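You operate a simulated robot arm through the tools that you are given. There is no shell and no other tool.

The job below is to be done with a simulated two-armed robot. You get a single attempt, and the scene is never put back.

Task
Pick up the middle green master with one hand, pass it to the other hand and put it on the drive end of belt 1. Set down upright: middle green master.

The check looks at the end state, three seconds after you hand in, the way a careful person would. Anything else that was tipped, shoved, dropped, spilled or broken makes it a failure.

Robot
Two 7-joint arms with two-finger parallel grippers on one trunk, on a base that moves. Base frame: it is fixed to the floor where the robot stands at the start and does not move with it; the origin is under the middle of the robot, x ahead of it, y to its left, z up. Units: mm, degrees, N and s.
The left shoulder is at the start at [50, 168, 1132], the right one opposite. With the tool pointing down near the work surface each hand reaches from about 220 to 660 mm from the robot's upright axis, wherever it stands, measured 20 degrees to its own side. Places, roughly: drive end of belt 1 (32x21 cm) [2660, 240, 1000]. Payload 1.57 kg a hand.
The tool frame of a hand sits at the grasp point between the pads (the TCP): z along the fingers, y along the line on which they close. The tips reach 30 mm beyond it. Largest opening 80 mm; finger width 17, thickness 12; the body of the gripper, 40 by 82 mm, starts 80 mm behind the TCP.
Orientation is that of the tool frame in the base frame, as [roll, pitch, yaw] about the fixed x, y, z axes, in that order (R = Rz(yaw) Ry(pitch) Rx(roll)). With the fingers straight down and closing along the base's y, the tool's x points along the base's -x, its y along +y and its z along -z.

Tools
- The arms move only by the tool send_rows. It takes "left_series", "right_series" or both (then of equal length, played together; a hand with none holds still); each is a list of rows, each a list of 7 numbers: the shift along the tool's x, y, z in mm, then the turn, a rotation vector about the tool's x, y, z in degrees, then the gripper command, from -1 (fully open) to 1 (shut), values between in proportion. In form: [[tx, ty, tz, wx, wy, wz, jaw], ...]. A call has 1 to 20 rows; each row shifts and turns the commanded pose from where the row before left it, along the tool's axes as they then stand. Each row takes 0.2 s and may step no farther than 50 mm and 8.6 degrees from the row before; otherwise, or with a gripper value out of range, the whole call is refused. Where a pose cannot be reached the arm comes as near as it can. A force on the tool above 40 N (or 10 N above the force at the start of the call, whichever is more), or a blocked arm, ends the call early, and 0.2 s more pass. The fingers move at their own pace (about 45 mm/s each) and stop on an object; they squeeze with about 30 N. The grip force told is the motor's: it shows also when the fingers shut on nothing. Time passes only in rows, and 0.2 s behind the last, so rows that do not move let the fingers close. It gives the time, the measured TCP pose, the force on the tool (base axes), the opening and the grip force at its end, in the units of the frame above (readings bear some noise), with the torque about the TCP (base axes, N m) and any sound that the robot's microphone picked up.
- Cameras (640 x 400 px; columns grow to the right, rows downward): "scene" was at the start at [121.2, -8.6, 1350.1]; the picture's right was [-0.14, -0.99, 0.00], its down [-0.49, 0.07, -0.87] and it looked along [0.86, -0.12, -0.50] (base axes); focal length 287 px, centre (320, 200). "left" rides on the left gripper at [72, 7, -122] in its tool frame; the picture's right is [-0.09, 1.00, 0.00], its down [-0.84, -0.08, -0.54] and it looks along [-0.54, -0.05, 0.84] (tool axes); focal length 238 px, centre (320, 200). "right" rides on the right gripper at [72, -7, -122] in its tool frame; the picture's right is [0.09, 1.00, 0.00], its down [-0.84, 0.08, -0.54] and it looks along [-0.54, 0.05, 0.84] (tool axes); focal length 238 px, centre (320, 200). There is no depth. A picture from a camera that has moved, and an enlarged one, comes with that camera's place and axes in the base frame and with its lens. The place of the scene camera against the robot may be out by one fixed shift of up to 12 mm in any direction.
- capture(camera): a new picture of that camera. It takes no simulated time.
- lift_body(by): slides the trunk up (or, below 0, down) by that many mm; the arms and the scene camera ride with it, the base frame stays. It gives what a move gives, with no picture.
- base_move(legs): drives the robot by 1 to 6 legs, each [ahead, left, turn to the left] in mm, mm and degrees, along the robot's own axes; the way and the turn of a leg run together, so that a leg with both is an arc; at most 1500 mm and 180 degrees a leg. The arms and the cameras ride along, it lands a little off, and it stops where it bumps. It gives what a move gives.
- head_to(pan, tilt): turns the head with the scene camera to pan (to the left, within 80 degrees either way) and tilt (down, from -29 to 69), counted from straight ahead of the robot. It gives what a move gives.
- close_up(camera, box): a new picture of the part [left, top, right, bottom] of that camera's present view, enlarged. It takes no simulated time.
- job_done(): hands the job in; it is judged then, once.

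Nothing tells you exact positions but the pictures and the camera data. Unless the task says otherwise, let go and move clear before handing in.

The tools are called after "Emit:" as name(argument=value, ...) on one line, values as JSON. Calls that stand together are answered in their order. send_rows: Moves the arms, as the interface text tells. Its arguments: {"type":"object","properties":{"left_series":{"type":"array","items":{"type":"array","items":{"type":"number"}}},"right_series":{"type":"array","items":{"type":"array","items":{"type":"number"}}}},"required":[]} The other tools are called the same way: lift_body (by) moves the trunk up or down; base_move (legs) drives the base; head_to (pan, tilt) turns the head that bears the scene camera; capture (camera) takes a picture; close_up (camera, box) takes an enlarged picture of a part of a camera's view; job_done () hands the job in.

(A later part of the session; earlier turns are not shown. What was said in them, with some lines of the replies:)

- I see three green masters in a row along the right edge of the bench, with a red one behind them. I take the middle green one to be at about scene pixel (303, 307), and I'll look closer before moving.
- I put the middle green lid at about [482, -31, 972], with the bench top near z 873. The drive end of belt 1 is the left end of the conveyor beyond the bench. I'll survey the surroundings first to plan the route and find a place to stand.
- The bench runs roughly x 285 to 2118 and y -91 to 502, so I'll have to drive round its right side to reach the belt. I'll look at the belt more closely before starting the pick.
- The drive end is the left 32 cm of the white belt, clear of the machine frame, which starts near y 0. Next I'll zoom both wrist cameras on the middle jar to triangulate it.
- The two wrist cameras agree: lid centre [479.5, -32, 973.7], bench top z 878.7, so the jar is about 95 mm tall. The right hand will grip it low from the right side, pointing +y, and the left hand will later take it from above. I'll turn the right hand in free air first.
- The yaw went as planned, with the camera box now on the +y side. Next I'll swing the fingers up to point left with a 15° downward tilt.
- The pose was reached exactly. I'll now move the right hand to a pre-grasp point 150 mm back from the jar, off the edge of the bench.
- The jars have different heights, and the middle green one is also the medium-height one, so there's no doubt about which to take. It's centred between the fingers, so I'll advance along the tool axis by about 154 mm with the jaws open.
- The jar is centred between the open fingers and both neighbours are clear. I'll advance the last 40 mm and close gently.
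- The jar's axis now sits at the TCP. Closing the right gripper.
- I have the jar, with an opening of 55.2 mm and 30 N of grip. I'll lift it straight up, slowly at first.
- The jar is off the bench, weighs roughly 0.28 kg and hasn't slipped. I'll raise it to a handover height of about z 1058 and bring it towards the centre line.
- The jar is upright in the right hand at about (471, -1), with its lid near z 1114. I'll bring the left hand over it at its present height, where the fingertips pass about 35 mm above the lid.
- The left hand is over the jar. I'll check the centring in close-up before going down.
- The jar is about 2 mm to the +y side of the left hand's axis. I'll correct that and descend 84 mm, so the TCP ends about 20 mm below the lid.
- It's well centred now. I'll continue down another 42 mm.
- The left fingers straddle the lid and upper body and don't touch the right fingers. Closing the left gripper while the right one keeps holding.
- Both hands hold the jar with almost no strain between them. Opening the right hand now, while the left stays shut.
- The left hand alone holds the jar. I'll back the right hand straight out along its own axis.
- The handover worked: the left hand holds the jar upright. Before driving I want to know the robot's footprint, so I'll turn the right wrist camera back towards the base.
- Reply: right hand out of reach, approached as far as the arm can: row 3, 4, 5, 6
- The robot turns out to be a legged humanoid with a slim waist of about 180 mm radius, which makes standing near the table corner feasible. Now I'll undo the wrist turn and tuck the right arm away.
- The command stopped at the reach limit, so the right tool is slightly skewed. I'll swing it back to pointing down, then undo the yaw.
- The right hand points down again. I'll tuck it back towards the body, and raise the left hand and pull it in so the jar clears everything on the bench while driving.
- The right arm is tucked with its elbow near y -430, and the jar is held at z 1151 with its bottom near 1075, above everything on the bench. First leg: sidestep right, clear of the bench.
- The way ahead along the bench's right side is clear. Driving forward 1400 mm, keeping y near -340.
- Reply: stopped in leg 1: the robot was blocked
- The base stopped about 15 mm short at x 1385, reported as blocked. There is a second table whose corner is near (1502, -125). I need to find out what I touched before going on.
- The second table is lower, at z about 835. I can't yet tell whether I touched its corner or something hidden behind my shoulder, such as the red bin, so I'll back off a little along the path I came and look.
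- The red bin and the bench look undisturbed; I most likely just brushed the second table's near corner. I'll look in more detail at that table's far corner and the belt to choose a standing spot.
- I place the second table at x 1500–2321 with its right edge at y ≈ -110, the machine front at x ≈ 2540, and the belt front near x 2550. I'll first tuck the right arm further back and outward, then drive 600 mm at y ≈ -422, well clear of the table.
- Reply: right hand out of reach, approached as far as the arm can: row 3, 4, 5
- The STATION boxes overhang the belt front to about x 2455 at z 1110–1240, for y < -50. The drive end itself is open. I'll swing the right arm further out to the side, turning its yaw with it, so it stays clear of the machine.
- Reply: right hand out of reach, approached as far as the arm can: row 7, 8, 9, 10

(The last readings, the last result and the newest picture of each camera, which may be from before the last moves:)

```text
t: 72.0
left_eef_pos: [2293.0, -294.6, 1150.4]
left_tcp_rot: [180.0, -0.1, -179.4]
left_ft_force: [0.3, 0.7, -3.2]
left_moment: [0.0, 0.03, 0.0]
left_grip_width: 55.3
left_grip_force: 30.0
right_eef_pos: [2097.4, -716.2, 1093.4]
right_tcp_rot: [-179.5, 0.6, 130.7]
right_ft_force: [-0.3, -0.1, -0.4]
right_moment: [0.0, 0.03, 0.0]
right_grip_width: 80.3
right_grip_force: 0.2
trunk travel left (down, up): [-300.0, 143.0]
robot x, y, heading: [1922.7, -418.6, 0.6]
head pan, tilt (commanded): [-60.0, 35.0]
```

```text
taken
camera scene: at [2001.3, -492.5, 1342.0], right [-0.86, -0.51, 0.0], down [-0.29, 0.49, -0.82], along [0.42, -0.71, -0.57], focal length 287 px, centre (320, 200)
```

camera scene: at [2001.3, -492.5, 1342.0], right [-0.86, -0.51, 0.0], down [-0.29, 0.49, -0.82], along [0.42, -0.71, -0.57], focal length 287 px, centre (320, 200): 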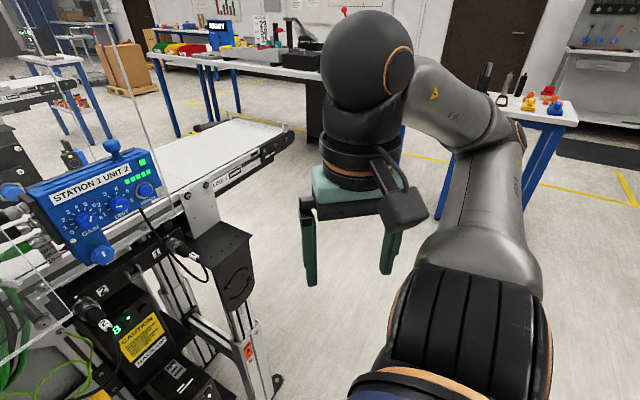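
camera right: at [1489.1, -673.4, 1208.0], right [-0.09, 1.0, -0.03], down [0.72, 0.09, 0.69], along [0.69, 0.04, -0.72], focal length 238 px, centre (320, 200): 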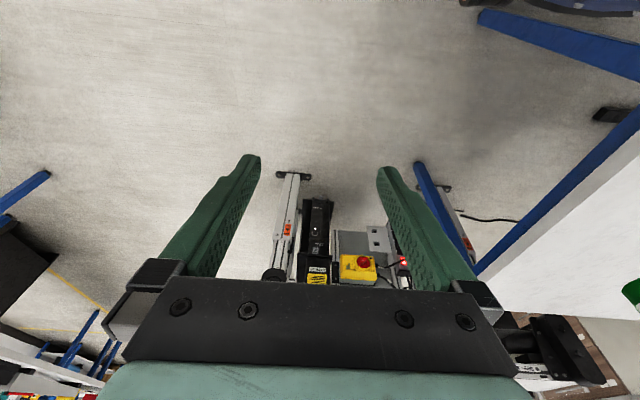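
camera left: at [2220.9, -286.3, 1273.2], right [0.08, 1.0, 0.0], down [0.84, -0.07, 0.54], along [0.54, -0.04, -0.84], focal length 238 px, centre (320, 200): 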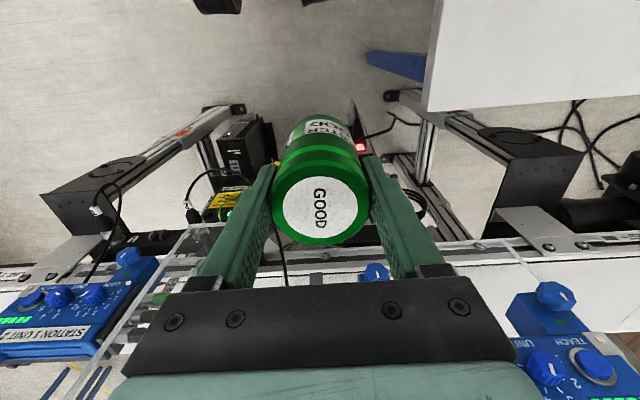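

The right arm is against its sideways limit here, so I want to learn what the left arm can do sideways. The second table is empty, so I can safely test the placing reach here: robot-frame (370, 580).

Emit:
send_rows(left_series=[[0, 38, 0, 0, 0, 0, 1], [0, 38, 0, 0, 0, 0, 1], [0, 38, 0, 0, 0, 0, 1], [0, 38, 0, 0, 0, 0, 1], [0, 38, 0, 0, 0, 0, 1], [0, 38, 0, 0, 0, 0, 1], [0, 38, 0, 0, 0, 0, 1], [0, 38, 0, 0, 0, 0, 1], [0, 38, 0, 0, 0, 0, 1], [0, 38, 0, 0, 0, 0, 1], [0, 38, 0, 0, 0, 0, 1], [0, 38, 0, 0, 0, 0, 1], [0, 0, 0, 0, 0, 0, 1]])

Emit:
head_to(pan=40, tilt=30)

Emit:
capture(camera="scene")

Emit:
capture(camera="left")

```text
t: 74.8
left_eef_pos: [2273.8, 82.5, 1124.1]
left_tcp_rot: [179.9, 0.1, -179.3]
left_ft_force: [-0.3, 0.2, -2.8]
left_moment: [-0.01, 0.01, -0.01]
left_grip_width: 55.3
left_grip_force: 29.9
left hand out of reach, approached as far as the arm can: row 10, 11, 12
right_eef_pos: [2097.6, -714.3, 1093.4]
right_tcp_rot: [-179.5, 0.7, 130.8]
right_ft_force: [-0.3, 0.7, 0.9]
right_moment: [0.02, 0.01, 0.03]
right_grip_width: 80.0
right_grip_force: 0.1
trunk travel left (down, up): [-300.0, 143.0]
robot x, y, heading: [1926.0, -422.0, 0.5]
head pan, tilt (commanded): [-60.0, 35.0]
```

```text
t: 76.5
left_eef_pos: [2274.6, 81.7, 1125.2]
left_tcp_rot: [179.9, -0.1, -179.3]
left_ft_force: [-0.1, 0.3, -3.6]
left_moment: [0.02, 0.02, 0.04]
left_grip_width: 55.5
left_grip_force: 30.3
right_eef_pos: [2098.4, -716.3, 1092.9]
right_tcp_rot: [-179.6, 0.6, 130.7]
right_ft_force: [-0.5, -0.2, 0.6]
right_moment: [-0.02, 0.0, 0.03]
right_grip_width: 79.9
right_grip_force: 0.0
trunk travel left (down, up): [-300.0, 143.0]
robot x, y, heading: [1924.5, -421.3, 0.2]
head pan, tilt (commanded): [40.0, 30.0]
```

```text
taken
camera scene: at [2025.4, -357.8, 1349.7], right [0.65, -0.76, 0.0], down [-0.38, -0.32, -0.87], along [0.66, 0.56, -0.5], focal length 287 px, centre (320, 200)
```

scene: 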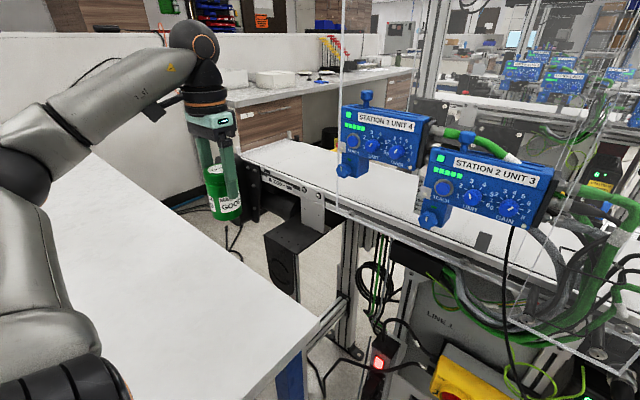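

```text
taken
camera left: at [2201.8, 88.0, 1247.1], right [0.08, 1.0, 0.0], down [0.84, -0.07, 0.54], along [0.54, -0.04, -0.84], focal length 238 px, centre (320, 200)
```

left: 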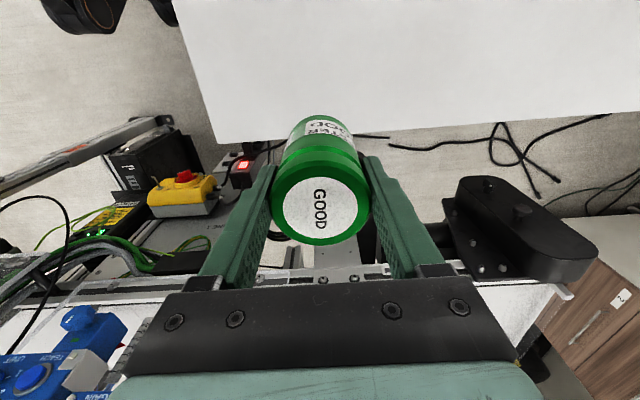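

With the trunk at its present height, the left arm reached only (349, 504) in robot terms. Raising the trunk puts the shoulder level with the wrist and should extend the reach, so I'll lift 140 mm and test again over the empty table.

Emit:
lift_body(by=140)

Emit:
send_rows(left_series=[[0, 0, 30, 0, 0, 0, 1], [0, 0, 30, 0, 0, 0, 1], [0, 0, 30, 0, 0, 0, 1], [-10, 25, 0, 0, 0, 0, 1], [-10, 25, 0, 0, 0, 0, 1], [0, 25, 0, 0, 0, 0, 1], [0, 25, 0, 0, 0, 0, 1], [0, 0, 0, 0, 0, 0, 1]])

Emit:
capture(camera="scene")

Emit:
capture(camera="left")

```text
t: 78.2
left_eef_pos: [2274.2, 82.2, 1265.1]
left_tcp_rot: [179.9, -0.1, -179.2]
left_ft_force: [-1.3, -1.1, -3.5]
left_moment: [-0.01, 0.02, 0.01]
left_grip_width: 55.7
left_grip_force: 29.9
right_eef_pos: [2097.9, -715.2, 1233.5]
right_tcp_rot: [-179.5, 0.6, 130.7]
right_ft_force: [0.1, -0.2, -1.2]
right_moment: [-0.01, -0.02, 0.02]
right_grip_width: 80.2
right_grip_force: 0.0
trunk travel left (down, up): [-440.0, 3.0]
robot x, y, heading: [1924.7, -421.4, 0.4]
head pan, tilt (commanded): [40.0, 30.0]
```

```text
t: 80.0
left_eef_pos: [2276.9, 89.3, 1175.0]
left_tcp_rot: [180.0, -0.1, -179.3]
left_ft_force: [0.8, -0.3, -3.5]
left_moment: [-0.02, -0.02, -0.02]
left_grip_width: 55.5
left_grip_force: 29.9
left hand out of reach, approached as far as the arm can: row 4, 5, 6, 7
right_eef_pos: [2098.1, -715.0, 1233.4]
right_tcp_rot: [-179.5, 0.7, 130.7]
right_ft_force: [-0.1, -0.4, -0.5]
right_moment: [-0.01, 0.03, 0.0]
right_grip_width: 80.2
right_grip_force: 0.1
trunk travel left (down, up): [-440.0, 3.0]
robot x, y, heading: [1925.5, -418.7, 0.7]
head pan, tilt (commanded): [40.0, 30.0]
```

```text
taken
camera scene: at [2025.4, -357.7, 1489.7], right [0.65, -0.76, 0.0], down [-0.38, -0.32, -0.87], along [0.66, 0.56, -0.5], focal length 287 px, centre (320, 200)
```

scene: 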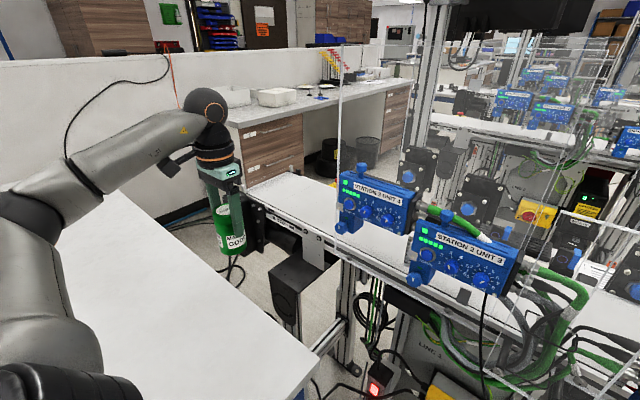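

```text
taken
camera left: at [2204.9, 96.2, 1296.3], right [0.08, 1.0, 0.0], down [0.84, -0.07, 0.54], along [0.54, -0.04, -0.84], focal length 238 px, centre (320, 200)
```

left: 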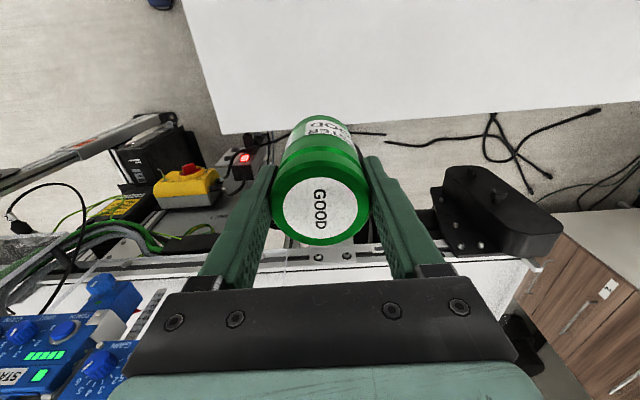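

It still stops at about 48° to the left regardless of height, which suggests a wrist-yaw limit rather than reach. I'll turn the hand's yaw left with the arm and try again.

Emit:
send_rows(left_series=[[0, 0, 0, 0, 0, -8, 1], [0, 0, 0, 0, 0, -8, 1], [0, 0, 0, 0, 0, -8, 1], [0, 0, 0, 0, 0, -8, 1], [0, 0, 0, 0, 0, -8, 1], [0, 0, 0, 0, 0, 0, 1]])

Emit:
send_rows(left_series=[[-20, 14, 0, 0, 0, 0, 1], [-20, 14, 0, 0, 0, 0, 1], [-20, 14, 0, 0, 0, 0, 1], [0, 0, 0, 0, 0, 0, 1]])

Emit:
capture(camera="scene")

```text
t: 81.4
left_eef_pos: [2278.1, 89.6, 1175.2]
left_tcp_rot: [180.0, 0.0, -139.2]
left_ft_force: [-0.7, 0.5, -3.2]
left_moment: [-0.02, 0.01, -0.02]
left_grip_width: 55.3
left_grip_force: 30.0
right_eef_pos: [2098.9, -715.7, 1233.9]
right_tcp_rot: [-179.6, 0.6, 130.6]
right_ft_force: [-0.2, 0.1, 0.2]
right_moment: [-0.02, -0.01, 0.01]
right_grip_width: 80.0
right_grip_force: 0.0
trunk travel left (down, up): [-440.0, 3.0]
robot x, y, heading: [1925.8, -420.7, 0.4]
head pan, tilt (commanded): [40.0, 30.0]
```

```text
t: 82.4
left_eef_pos: [2296.5, 162.7, 1175.2]
left_tcp_rot: [179.9, 0.0, -139.4]
left_ft_force: [0.3, -0.5, -3.3]
left_moment: [0.02, 0.0, 0.0]
left_grip_width: 55.4
left_grip_force: 30.4
right_eef_pos: [2099.6, -715.5, 1232.4]
right_tcp_rot: [-179.5, 0.7, 130.7]
right_ft_force: [1.0, 0.9, 0.3]
right_moment: [0.0, -0.03, 0.0]
right_grip_width: 80.1
right_grip_force: 0.1
trunk travel left (down, up): [-440.0, 3.0]
robot x, y, heading: [1921.3, -422.1, 0.7]
head pan, tilt (commanded): [40.0, 30.0]
```

```text
taken
camera scene: at [2025.2, -357.9, 1489.8], right [0.65, -0.76, 0.0], down [-0.38, -0.32, -0.87], along [0.66, 0.56, -0.5], focal length 287 px, centre (320, 200)
```

scene: 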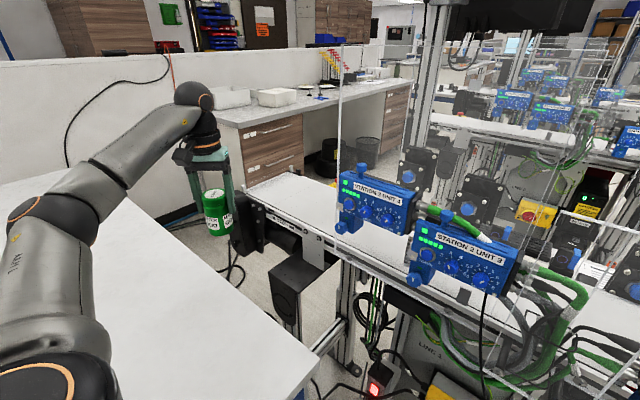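

Turning the hand's yaw by 40° solved it: the left hand is now at robot-frame (374, 584), z 1175. So I can drive in with the arm posed like this. First I'll check the drive end close up for obstacles.

Emit:
close_up(camera="scene", box=[190, 130, 430, 280])

Emit:
capture(camera="left")

```text
2.67 times, centred on (310, 205) of scene
camera zoom: at [2025.2, -357.9, 1489.8], right [0.65, -0.76, 0.0], down [-0.38, -0.32, -0.87], along [0.66, 0.56, -0.5], focal length 765 px, centre (347, 187)
```

zoom: 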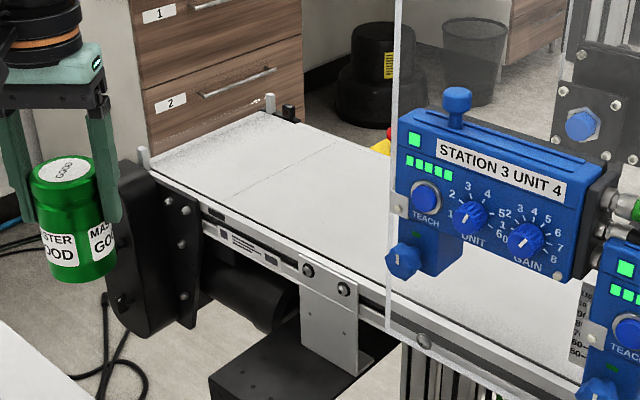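

```text
taken
camera left: at [2237.1, 121.6, 1297.7], right [-0.58, 0.82, 0.0], down [0.69, 0.49, 0.54], along [0.44, 0.31, -0.84], focal length 238 px, centre (320, 200)
```

left: 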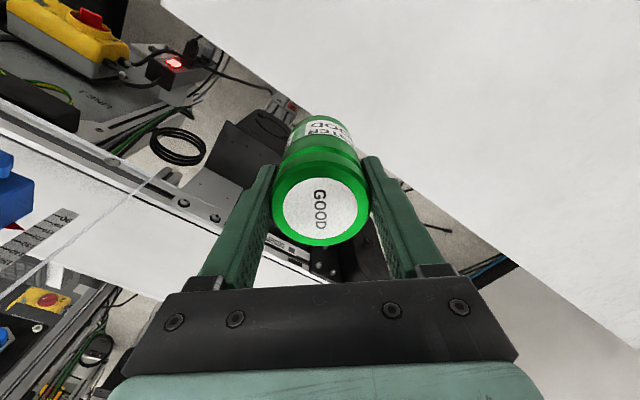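

The drive end is a clear flat white belt, roughly x 2545–2760 and y 80–435, with the glass guard starting near y 0. I'll drive in with the jar bottom at z 1100, about 100 mm above the belt, in two steps.

Emit:
base_move(legs=[[180, 20, -0.5]])

Emit:
capture(camera="scene")

Emit:
head_to(pan=-45, tilt=30)

Emit:
capture(camera="scene")

Emit:
head_to(pan=0, tilt=40)

Emit:
capture(camera="scene")

```text
t: 83.9
left_eef_pos: [2479.9, 181.1, 1174.8]
left_tcp_rot: [179.9, -0.1, -139.7]
left_ft_force: [0.3, 0.8, -3.2]
left_moment: [-0.02, 0.02, -0.02]
left_grip_width: 55.0
left_grip_force: 30.2
right_eef_pos: [2275.5, -695.3, 1232.3]
right_tcp_rot: [-179.4, 0.7, 130.1]
right_ft_force: [0.2, 0.2, -0.3]
right_moment: [-0.01, 0.01, 0.01]
right_grip_width: 80.0
right_grip_force: 0.0
trunk travel left (down, up): [-440.0, 3.0]
robot x, y, heading: [2103.4, -399.2, -0.1]
head pan, tilt (commanded): [40.0, 30.0]
```

```text
taken
camera scene: at [2205.6, -337.2, 1489.6], right [0.64, -0.77, 0.0], down [-0.38, -0.32, -0.87], along [0.66, 0.56, -0.5], focal length 287 px, centre (320, 200)
```

scene: 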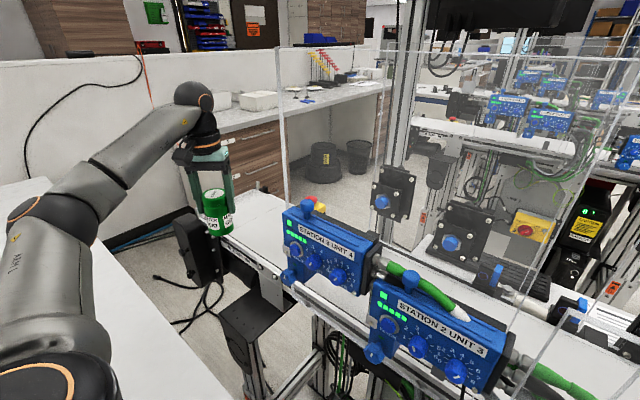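

```text
t: 85.5
left_eef_pos: [2480.3, 181.3, 1174.9]
left_tcp_rot: [-180.0, -0.1, -139.6]
left_ft_force: [-0.4, 0.1, -3.4]
left_moment: [0.0, 0.0, 0.03]
left_grip_width: 55.3
left_grip_force: 30.2
right_eef_pos: [2275.0, -696.0, 1232.3]
right_tcp_rot: [-179.5, 0.6, 130.3]
right_ft_force: [-0.3, 0.4, 0.3]
right_moment: [-0.01, 0.04, 0.0]
right_grip_width: 79.9
right_grip_force: 0.0
trunk travel left (down, up): [-440.0, 3.0]
robot x, y, heading: [2100.2, -401.7, 0.1]
head pan, tilt (commanded): [-45.0, 30.0]
```

```text
taken
camera scene: at [2199.6, -459.4, 1489.8], right [-0.71, -0.71, 0.0], down [-0.35, 0.35, -0.87], along [0.61, -0.61, -0.5], focal length 287 px, centre (320, 200)
```

scene: 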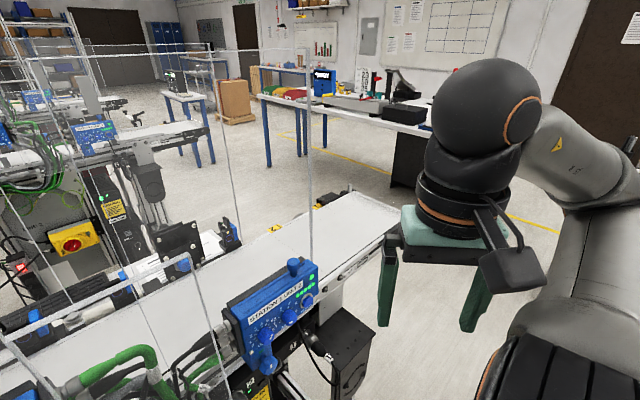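

```text
t: 86.6
left_eef_pos: [2478.5, 181.6, 1174.8]
left_tcp_rot: [179.9, 0.0, -139.7]
left_ft_force: [0.8, -0.4, -3.7]
left_moment: [-0.03, 0.01, 0.02]
left_grip_width: 55.4
left_grip_force: 29.7
right_eef_pos: [2274.7, -695.8, 1232.9]
right_tcp_rot: [-179.5, 0.7, 130.3]
right_ft_force: [0.4, -0.1, 0.5]
right_moment: [-0.02, 0.01, 0.01]
right_grip_width: 80.1
right_grip_force: 0.1
trunk travel left (down, up): [-440.0, 3.0]
robot x, y, heading: [2106.1, -398.6, 0.1]
head pan, tilt (commanded): [0.0, 40.0]
```

```text
taken
camera scene: at [2220.6, -395.5, 1474.4], right [0.0, -1.0, 0.0], down [-0.64, 0.0, -0.77], along [0.77, 0.0, -0.64], focal length 287 px, centre (320, 200)
```

scene: 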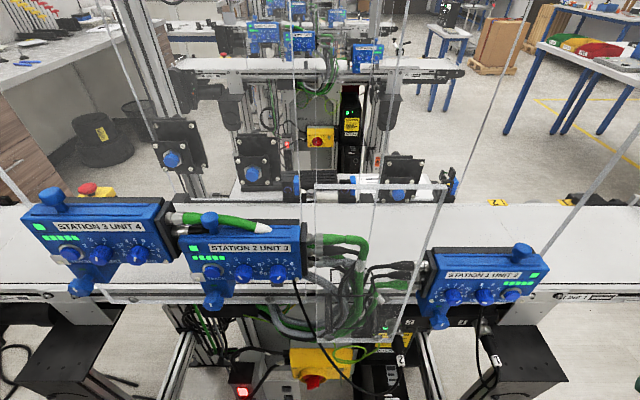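

The drive end is well placed on my left, but a low glass guard stands at x ≈ 2477 directly ahead. I'll stop at about (2185, -382) to keep a good gap and let the left arm do the rest.

Emit:
base_move(legs=[[78, 16, 0]])

Emit:
head_to(pan=48, tilt=32)

Emit:
capture(camera="scene")

Emit:
capture(camera="left")

```text
t: 87.7
left_eef_pos: [2559.4, 196.7, 1174.7]
left_tcp_rot: [179.8, -0.1, -139.7]
left_ft_force: [0.3, -0.2, -3.4]
left_moment: [0.02, 0.04, -0.01]
left_grip_width: 55.4
left_grip_force: 30.0
right_eef_pos: [2352.5, -680.1, 1233.3]
right_tcp_rot: [-179.4, 0.5, 130.2]
right_ft_force: [0.6, 0.2, -0.6]
right_moment: [-0.04, 0.0, 0.0]
right_grip_width: 80.1
right_grip_force: 0.1
trunk travel left (down, up): [-440.0, 3.0]
robot x, y, heading: [2183.1, -384.1, -0.1]
head pan, tilt (commanded): [0.0, 40.0]
```

```text
t: 88.8
left_eef_pos: [2558.4, 197.0, 1176.1]
left_tcp_rot: [179.9, -0.1, -139.9]
left_ft_force: [-0.1, -0.1, -3.9]
left_moment: [-0.01, 0.04, 0.03]
left_grip_width: 55.3
left_grip_force: 30.0
right_eef_pos: [2352.9, -679.7, 1232.4]
right_tcp_rot: [-179.5, 0.7, 130.2]
right_ft_force: [-0.2, -0.2, 0.3]
right_moment: [-0.03, -0.02, -0.02]
right_grip_width: 80.1
right_grip_force: 0.0
trunk travel left (down, up): [-440.0, 3.0]
robot x, y, heading: [2181.4, -383.2, 0.0]
head pan, tilt (commanded): [48.0, 32.0]
```

```text
taken
camera scene: at [2273.6, -312.8, 1486.6], right [0.74, -0.67, 0.0], down [-0.35, -0.39, -0.85], along [0.57, 0.63, -0.53], focal length 287 px, centre (320, 200)
```

scene: 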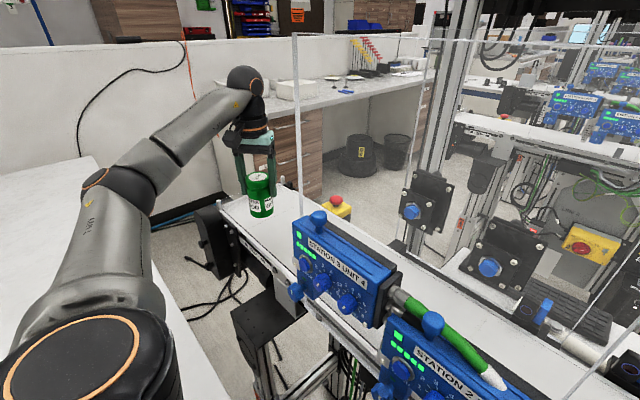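

```text
taken
camera left: at [2498.6, 156.5, 1297.6], right [-0.57, 0.82, 0.0], down [0.69, 0.48, 0.54], along [0.44, 0.31, -0.84], focal length 238 px, centre (320, 200)
```

left: 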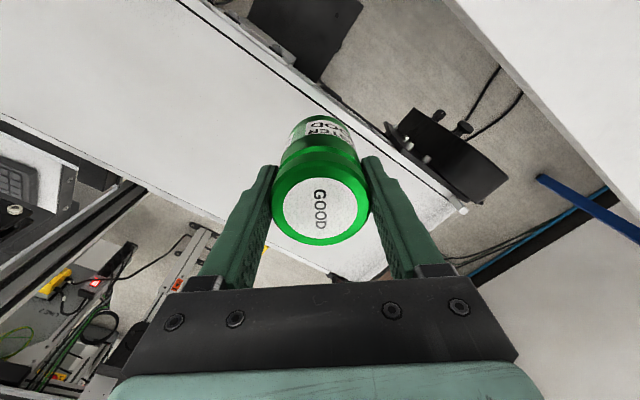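

The jar is over the front edge of the drive end at (2558, 197). I'll extend it further over the belt to about (2615, 195) and check whether the arm reaches.

Emit:
send_rows(left_series=[[-14.1, -12.8, 0, 0, 0, 0, 1], [-14.1, -12.8, 0, 0, 0, 0, 1], [-14.1, -12.8, 0, 0, 0, 0, 1], [0, 0, 30, 0, 0, 0, 1], [0, 0, 0, 0, 0, 0, 1]])

Emit:
capture(camera="left")

Emit:
close_up(camera="scene", box=[190, 110, 350, 260])

```text
t: 90.0
left_eef_pos: [2615.7, 193.6, 1143.2]
left_tcp_rot: [179.9, 0.0, -139.8]
left_ft_force: [0.5, -0.6, -3.1]
left_moment: [-0.02, 0.05, 0.01]
left_grip_width: 55.4
left_grip_force: 30.1
right_eef_pos: [2351.4, -680.0, 1232.1]
right_tcp_rot: [-179.5, 0.6, 130.2]
right_ft_force: [-0.2, -0.5, 0.8]
right_moment: [0.02, -0.02, -0.01]
right_grip_width: 80.1
right_grip_force: 0.1
trunk travel left (down, up): [-440.0, 3.0]
robot x, y, heading: [2182.4, -383.2, -0.0]
head pan, tilt (commanded): [48.0, 32.0]
```

```text
taken
camera left: at [2556.1, 154.1, 1266.0], right [-0.57, 0.82, 0.0], down [0.69, 0.48, 0.54], along [0.44, 0.31, -0.84], focal length 238 px, centre (320, 200)
```

left: 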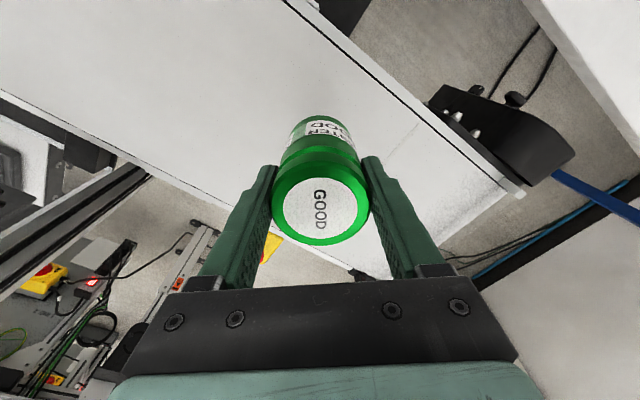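

```text
2.67 times, centred on (270, 185) of scene
camera zoom: at [2273.7, -313.3, 1486.6], right [0.74, -0.67, 0.0], down [-0.35, -0.39, -0.85], along [0.57, 0.63, -0.53], focal length 765 px, centre (453, 240)
```

zoom: 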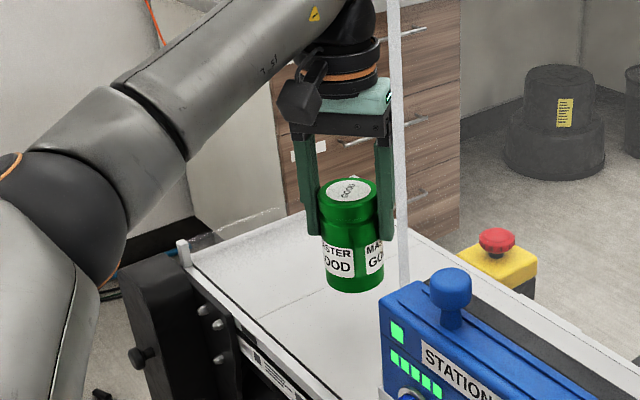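

The arm reaches (2616, 194) with no warning, well inside the drive end with the glass and station boxes clear. By my estimate the jar bottom is near z 1066, so I'll go down 50 mm and re-check.

Emit:
send_rows(left_series=[[0, 0, 10, 0, 0, 0, 1], [0, 0, 10, 0, 0, 0, 1], [0, 0, 10, 0, 0, 0, 1], [0, 0, 10, 0, 0, 0, 1], [0, 0, 10, 0, 0, 0, 1], [0, 0, 0, 0, 0, 0, 1]])

Emit:
capture(camera="left")

Emit:
close_up(camera="scene", box=[210, 150, 330, 250])

```text
t: 91.4
left_eef_pos: [2614.4, 195.7, 1094.9]
left_tcp_rot: [179.9, -0.1, -139.9]
left_ft_force: [1.1, -0.5, -2.9]
left_moment: [0.04, -0.03, 0.0]
left_grip_width: 55.4
left_grip_force: 29.5
right_eef_pos: [2351.8, -679.9, 1233.8]
right_tcp_rot: [-179.5, 0.6, 130.2]
right_ft_force: [-0.1, 0.1, -0.4]
right_moment: [-0.02, 0.01, -0.02]
right_grip_width: 80.3
right_grip_force: 0.1
trunk travel left (down, up): [-440.0, 3.0]
robot x, y, heading: [2181.5, -381.9, -0.0]
head pan, tilt (commanded): [48.0, 32.0]
```

```text
taken
camera left: at [2555.4, 154.5, 1217.7], right [-0.57, 0.82, 0.0], down [0.69, 0.48, 0.54], along [0.44, 0.31, -0.84], focal length 238 px, centre (320, 200)
```

left: 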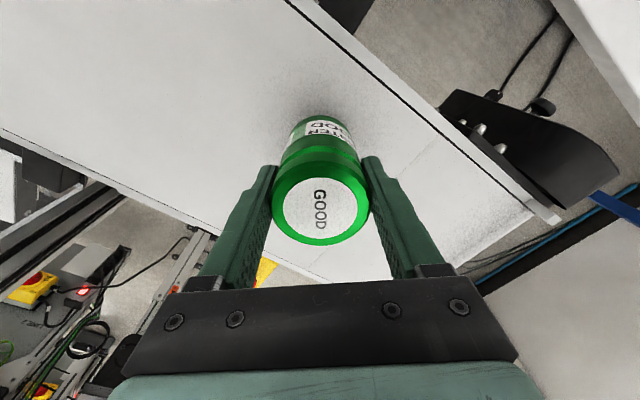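

```text
4.00 times, centred on (270, 200) of scene
camera zoom: at [2273.6, -312.8, 1486.6], right [0.74, -0.67, 0.0], down [-0.35, -0.39, -0.85], along [0.57, 0.63, -0.53], focal length 1147 px, centre (520, 200)
```

zoom: 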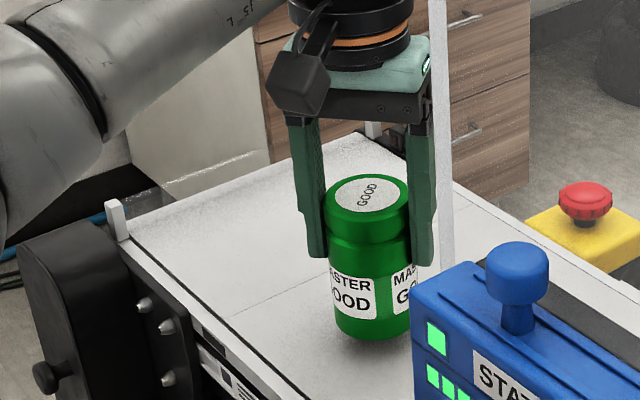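

The jar's contact shadow is closing in, with the bottom at about z 1018. I'll go down slowly in small steps and watch the force.

Emit:
send_rows(left_series=[[0, 0, 4, 0, 0, 0, 1], [0, 0, 4, 0, 0, 0, 1], [0, 0, 3, 0, 0, 0, 1], [0, 0, 0, 0, 0, 0, 1]])

Emit:
close_up(camera="scene", box=[240, 180, 320, 240])

```text
t: 92.4
left_eef_pos: [2615.1, 195.7, 1084.1]
left_tcp_rot: [179.9, 0.0, -139.9]
left_ft_force: [0.5, 0.5, -3.4]
left_moment: [0.01, 0.03, 0.01]
left_grip_width: 55.6
left_grip_force: 30.1
right_eef_pos: [2352.7, -679.8, 1232.8]
right_tcp_rot: [-179.5, 0.5, 130.2]
right_ft_force: [0.6, 0.4, 0.8]
right_moment: [-0.02, 0.0, 0.04]
right_grip_width: 80.1
right_grip_force: 0.0
trunk travel left (down, up): [-440.0, 3.0]
robot x, y, heading: [2182.8, -382.3, 0.1]
head pan, tilt (commanded): [48.0, 32.0]
```

```text
6.67 times, centred on (280, 210) of scene
camera zoom: at [2273.6, -312.8, 1486.6], right [0.74, -0.67, 0.0], down [-0.35, -0.39, -0.85], along [0.57, 0.63, -0.53], focal length 1911 px, centre (587, 133)
```

zoom: 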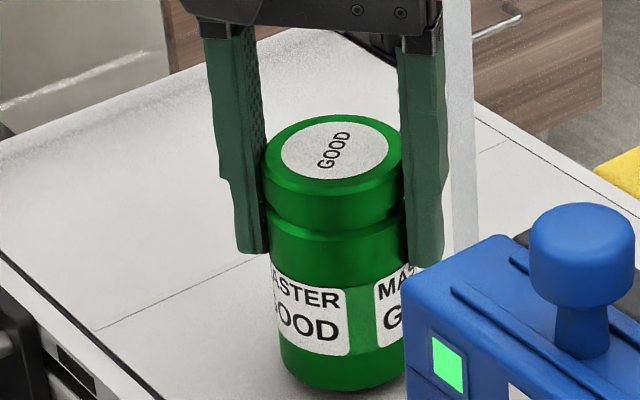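

No contact yet; the force still shows just the jar's weight. Continuing in 2 mm steps.

Emit:
send_rows(left_series=[[0, 0, 2, 0, 0, 0, 1], [0, 0, 2, 0, 0, 0, 1], [0, 0, 0, 0, 0, 0, 1]])

Emit:
send_rows(left_series=[[0, 0, 1.5, 0, 0, 0, 1], [0, 0, 0, 0, 0, 0, 1]])

```text
t: 93.2
left_eef_pos: [2615.6, 194.9, 1079.6]
left_tcp_rot: [179.8, -0.1, -139.8]
left_ft_force: [0.8, 0.0, -3.1]
left_moment: [0.0, 0.02, 0.01]
left_grip_width: 55.5
left_grip_force: 30.0
right_eef_pos: [2352.0, -679.9, 1233.1]
right_tcp_rot: [-179.6, 0.7, 130.3]
right_ft_force: [0.7, -0.4, -0.3]
right_moment: [-0.01, 0.0, -0.01]
right_grip_width: 80.1
right_grip_force: 0.1
trunk travel left (down, up): [-440.0, 3.0]
robot x, y, heading: [2179.0, -381.5, 0.0]
head pan, tilt (commanded): [48.0, 32.0]
```

```text
t: 93.8
left_eef_pos: [2614.8, 193.8, 1078.5]
left_tcp_rot: [180.0, 0.0, -139.8]
left_ft_force: [-0.2, 0.4, -2.4]
left_moment: [0.02, 0.02, 0.04]
left_grip_width: 55.4
left_grip_force: 29.5
right_eef_pos: [2351.8, -678.9, 1233.4]
right_tcp_rot: [-179.5, 0.6, 130.1]
right_ft_force: [0.0, 0.2, -0.3]
right_moment: [-0.02, 0.0, 0.0]
right_grip_width: 79.7
right_grip_force: 0.1
trunk travel left (down, up): [-440.0, 3.0]
robot x, y, heading: [2182.8, -388.3, -0.2]
head pan, tilt (commanded): [48.0, 32.0]
```

Still only the jar's weight on the hand at TCP z 1078.5. I'll keep descending in 1.5 mm steps.

Emit:
send_rows(left_series=[[0, 0, 1.5, 0, 0, 0, 1], [0, 0, 0, 0, 0, 0, 1]])

Emit:
send_rows(left_series=[[0, 0, 1.5, 0, 0, 0, 1], [0, 0, 0, 0, 0, 0, 1]])

Emit:
close_up(camera="scene", box=[240, 190, 320, 250])

```text
t: 94.4
left_eef_pos: [2614.6, 195.3, 1078.1]
left_tcp_rot: [-180.0, 0.1, -139.7]
left_ft_force: [0.4, 1.8, 5.8]
left_moment: [-0.04, 0.15, -0.06]
left_grip_width: 55.3
left_grip_force: 29.8
right_eef_pos: [2352.9, -679.9, 1233.6]
right_tcp_rot: [-179.5, 0.6, 130.2]
right_ft_force: [-0.4, 0.3, 0.2]
right_moment: [0.0, -0.02, -0.02]
right_grip_width: 79.9
right_grip_force: 0.1
trunk travel left (down, up): [-440.0, 3.0]
robot x, y, heading: [2181.7, -387.0, 0.1]
head pan, tilt (commanded): [48.0, 32.0]
```

```text
t: 95.0
left_eef_pos: [2614.9, 195.0, 1078.7]
left_tcp_rot: [-179.9, 0.3, -139.7]
left_ft_force: [1.8, 4.6, 15.6]
left_moment: [0.13, 0.3, -0.05]
left_grip_width: 55.6
left_grip_force: 30.3
right_eef_pos: [2351.8, -680.3, 1232.3]
right_tcp_rot: [-179.6, 0.5, 130.2]
right_ft_force: [0.3, 0.1, -0.1]
right_moment: [0.01, 0.03, 0.03]
right_grip_width: 79.9
right_grip_force: 0.1
trunk travel left (down, up): [-440.0, 3.0]
robot x, y, heading: [2181.9, -385.1, 0.1]
head pan, tilt (commanded): [48.0, 32.0]
```

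```text
6.67 times, centred on (280, 220) of scene
camera zoom: at [2272.3, -314.2, 1486.9], right [0.74, -0.67, 0.0], down [-0.35, -0.39, -0.85], along [0.57, 0.63, -0.53], focal length 1911 px, centre (587, 67)
```

zoom: 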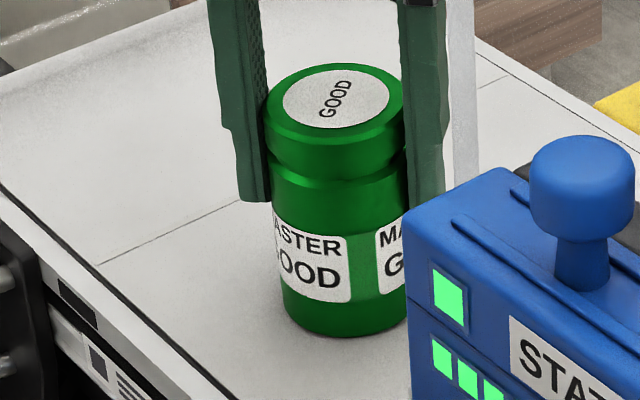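

Contact is confirmed: the force rose to +15.6 N. I'll back off 2.3 mm so the jar rests with almost no load, then open the fingers.

Emit:
send_rows(left_series=[[0, 0, -2.3, 0, 0, 0, 1], [0, 0, 0, 0, 0, 0, 1], [0, 0, 0, 0, 0, 0, 1]])

```text
t: 95.8
left_eef_pos: [2615.7, 194.1, 1077.1]
left_tcp_rot: [180.0, -0.2, -139.8]
left_ft_force: [2.6, 2.5, 0.7]
left_moment: [0.1, -0.28, 0.08]
left_grip_width: 55.4
left_grip_force: 29.8
right_eef_pos: [2352.2, -679.8, 1232.6]
right_tcp_rot: [-179.5, 0.6, 130.2]
right_ft_force: [-0.5, -0.2, 0.3]
right_moment: [0.01, -0.01, -0.02]
right_grip_width: 80.0
right_grip_force: 0.0
trunk travel left (down, up): [-440.0, 3.0]
robot x, y, heading: [2182.5, -384.0, -0.0]
head pan, tilt (commanded): [48.0, 32.0]
```

The jar now rests lightly on the belt. Opening the left gripper gradually.

Emit:
send_rows(left_series=[[0, 0, 0, 0, 0, 0, -0.5], [0, 0, 0, 0, 0, 0, -0.8], [0, 0, 0, 0, 0, 0, -1], [0, 0, 0, 0, 0, 0, -1], [0, 0, 0, 0, 0, 0, -1]])

Emit:
capture(camera="left")

Emit:
close_up(camera="scene", box=[220, 160, 340, 250])

```text
t: 97.0
left_eef_pos: [2615.5, 194.8, 1079.1]
left_tcp_rot: [179.8, 0.0, -139.7]
left_ft_force: [0.1, 0.0, 0.8]
left_moment: [-0.02, -0.02, -0.02]
left_grip_width: 79.9
left_grip_force: 0.0
right_eef_pos: [2352.3, -680.1, 1233.3]
right_tcp_rot: [-179.4, 0.6, 130.3]
right_ft_force: [-0.1, 0.4, -0.9]
right_moment: [0.02, 0.02, 0.01]
right_grip_width: 79.9
right_grip_force: 0.0
trunk travel left (down, up): [-440.0, 3.0]
robot x, y, heading: [2181.5, -380.3, 0.2]
head pan, tilt (commanded): [48.0, 32.0]
```

```text
taken
camera left: at [2555.1, 154.4, 1200.8], right [-0.57, 0.82, 0.0], down [0.69, 0.48, 0.54], along [0.44, 0.31, -0.84], focal length 238 px, centre (320, 200)
```

left: 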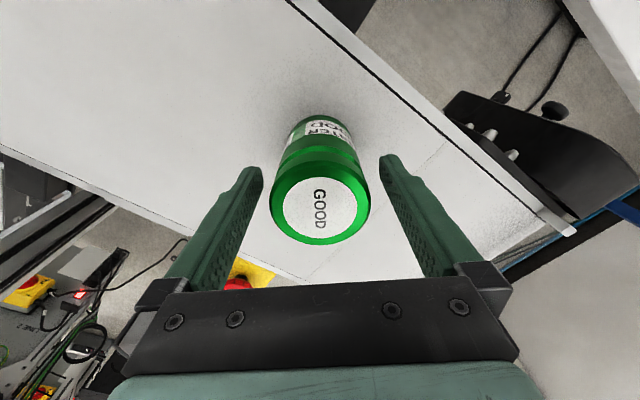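

```text
4.44 times, centred on (280, 205) of scene
camera zoom: at [2273.3, -313.2, 1486.6], right [0.74, -0.67, 0.0], down [-0.35, -0.39, -0.85], along [0.57, 0.63, -0.53], focal length 1274 px, centre (498, 178)
```

zoom: 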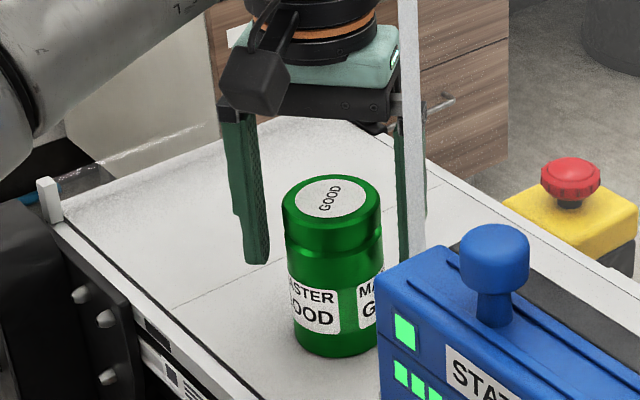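

The jar stands upright on the belt and both fingers are clear of it. Lifting the left hand straight up.

Emit:
send_rows(left_series=[[0, 0, -8, 0, 0, 0, -1], [0, 0, -12, 0, 0, 0, -1], [0, 0, -15, 0, 0, 0, -1], [0, 0, -20, 0, 0, 0, -1], [0, 0, -25, 0, 0, 0, -1], [0, 0, -25, 0, 0, 0, -1], [0, 0, -15, 0, 0, 0, -1], [0, 0, 0, 0, 0, 0, -1]])

Emit:
capture(camera="left")

Emit:
capture(camera="scene")

```text
t: 98.8
left_eef_pos: [2614.9, 194.4, 1198.9]
left_tcp_rot: [179.8, 0.0, -139.8]
left_ft_force: [-0.1, -0.3, -0.4]
left_moment: [0.02, 0.01, 0.01]
left_grip_width: 80.1
left_grip_force: 0.1
right_eef_pos: [2351.4, -679.4, 1232.6]
right_tcp_rot: [-179.4, 0.5, 130.2]
right_ft_force: [0.1, 0.4, -0.6]
right_moment: [0.0, 0.01, -0.02]
right_grip_width: 80.2
right_grip_force: 0.1
trunk travel left (down, up): [-440.0, 3.0]
robot x, y, heading: [2185.2, -383.1, 0.0]
head pan, tilt (commanded): [48.0, 32.0]
```

```text
taken
camera left: at [2555.7, 154.3, 1321.6], right [-0.57, 0.82, 0.0], down [0.69, 0.48, 0.54], along [0.44, 0.31, -0.84], focal length 238 px, centre (320, 200)
```

left: 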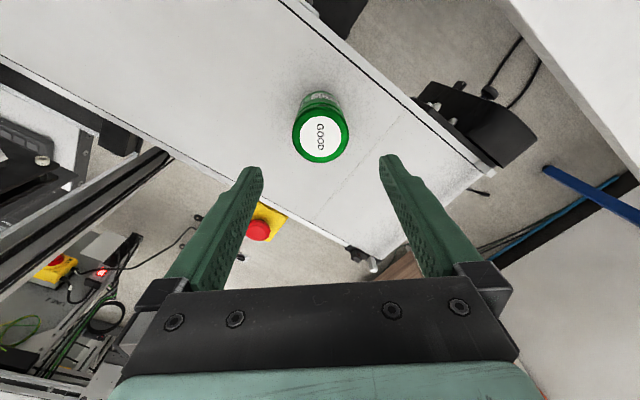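

```text
taken
camera scene: at [2273.4, -313.1, 1486.6], right [0.74, -0.67, 0.0], down [-0.35, -0.39, -0.85], along [0.57, 0.63, -0.53], focal length 287 px, centre (320, 200)
```

scene: 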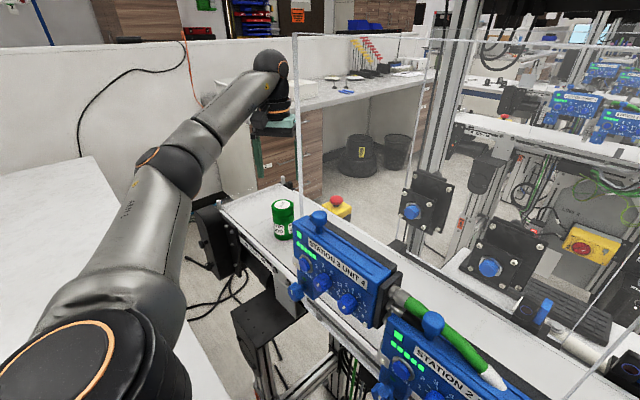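

The jar is upright at about (2615, 196) on the belt and hasn't moved. I'll draw the left hand back clear of the belt and take a last check.

Emit:
send_rows(left_series=[[15.3, 12.9, -5, 0, 0, 0, -1], [30.6, 25.8, 0, 0, 0, 0, -1], [30.6, 25.8, 0, 0, 0, 0, -1], [30.6, 25.8, 0, 0, 0, 0, -1], [30.6, 25.8, 0, 0, 0, 0, -1], [15.3, 12.9, 0, 0, 0, 0, -1], [0, 0, 0, 0, 0, 0, -1], [0, 0, 0, 0, 0, 0, -1]])

Emit:
capture(camera="scene")

Emit:
close_up(camera="scene", box=[210, 150, 350, 260])

Emit:
capture(camera="left")

```text
t: 100.6
left_eef_pos: [2441.0, 190.7, 1170.6]
left_tcp_rot: [-175.6, -2.6, -139.9]
left_ft_force: [0.2, -0.9, -0.5]
left_moment: [0.01, 0.01, 0.0]
left_grip_width: 79.7
left_grip_force: 0.0
left hand out of reach, approached as far as the arm can: row 4, 5, 6
right_eef_pos: [2351.8, -679.3, 1233.1]
right_tcp_rot: [-179.5, 0.7, 130.2]
right_ft_force: [0.2, 0.0, 0.3]
right_moment: [0.01, 0.0, 0.0]
right_grip_width: 80.2
right_grip_force: 0.0
trunk travel left (down, up): [-440.0, 3.0]
robot x, y, heading: [2182.4, -380.6, 0.1]
head pan, tilt (commanded): [48.0, 32.0]
```

```text
taken
camera scene: at [2272.6, -313.2, 1486.7], right [0.74, -0.67, 0.0], down [-0.35, -0.39, -0.85], along [0.57, 0.63, -0.53], focal length 287 px, centre (320, 200)
```

scene: 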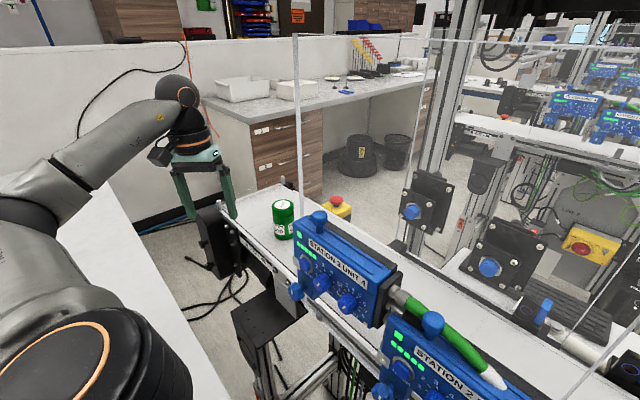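

```text
3.64 times, centred on (280, 205) of scene
camera zoom: at [2272.6, -313.2, 1486.7], right [0.74, -0.67, 0.0], down [-0.35, -0.39, -0.85], along [0.57, 0.63, -0.53], focal length 1043 px, centre (466, 182)
```

zoom: 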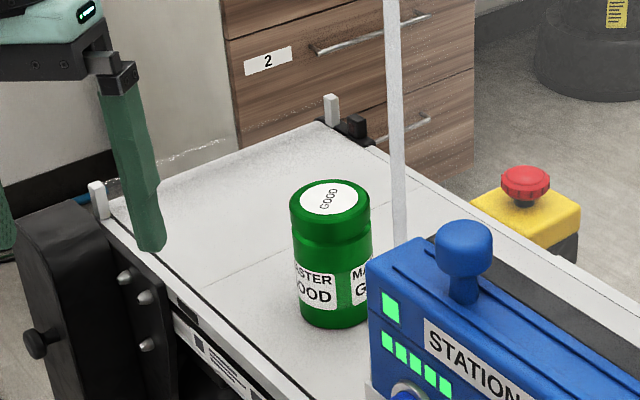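

```text
taken
camera left: at [2378.7, 161.5, 1296.7], right [-0.57, 0.82, -0.08], down [0.68, 0.53, 0.51], along [0.46, 0.23, -0.86], focal length 238 px, centre (320, 200)
```

left: 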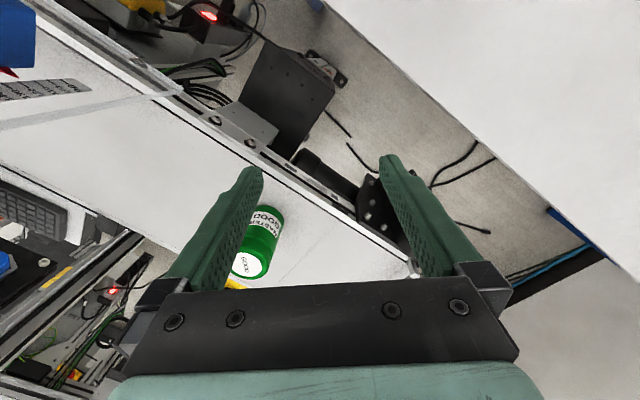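

The middle green master stands upright on the drive end of belt 1. Both hands are empty and clear, and nothing near it has been disturbed. Handing in.

Emit:
job_done()

```text
The job is handed in.
```

The middle green master is standing upright on the drive end of belt 1, at about (2615, 195). The right hand picked it up from its square, passed it to the left hand, and the left hand set it down, let go and moved clear. I've handed the job in but haven't seen a verdict.

**Bump on the way:** while driving along the bench, the base stopped once at about x 1385 and reported it was blocked. My best guess is that it brushed the near corner of the second table. I backed off and looked. The bench items I could see looked undisturbed, but I only saw part of the red bin and did not go back for a full check.
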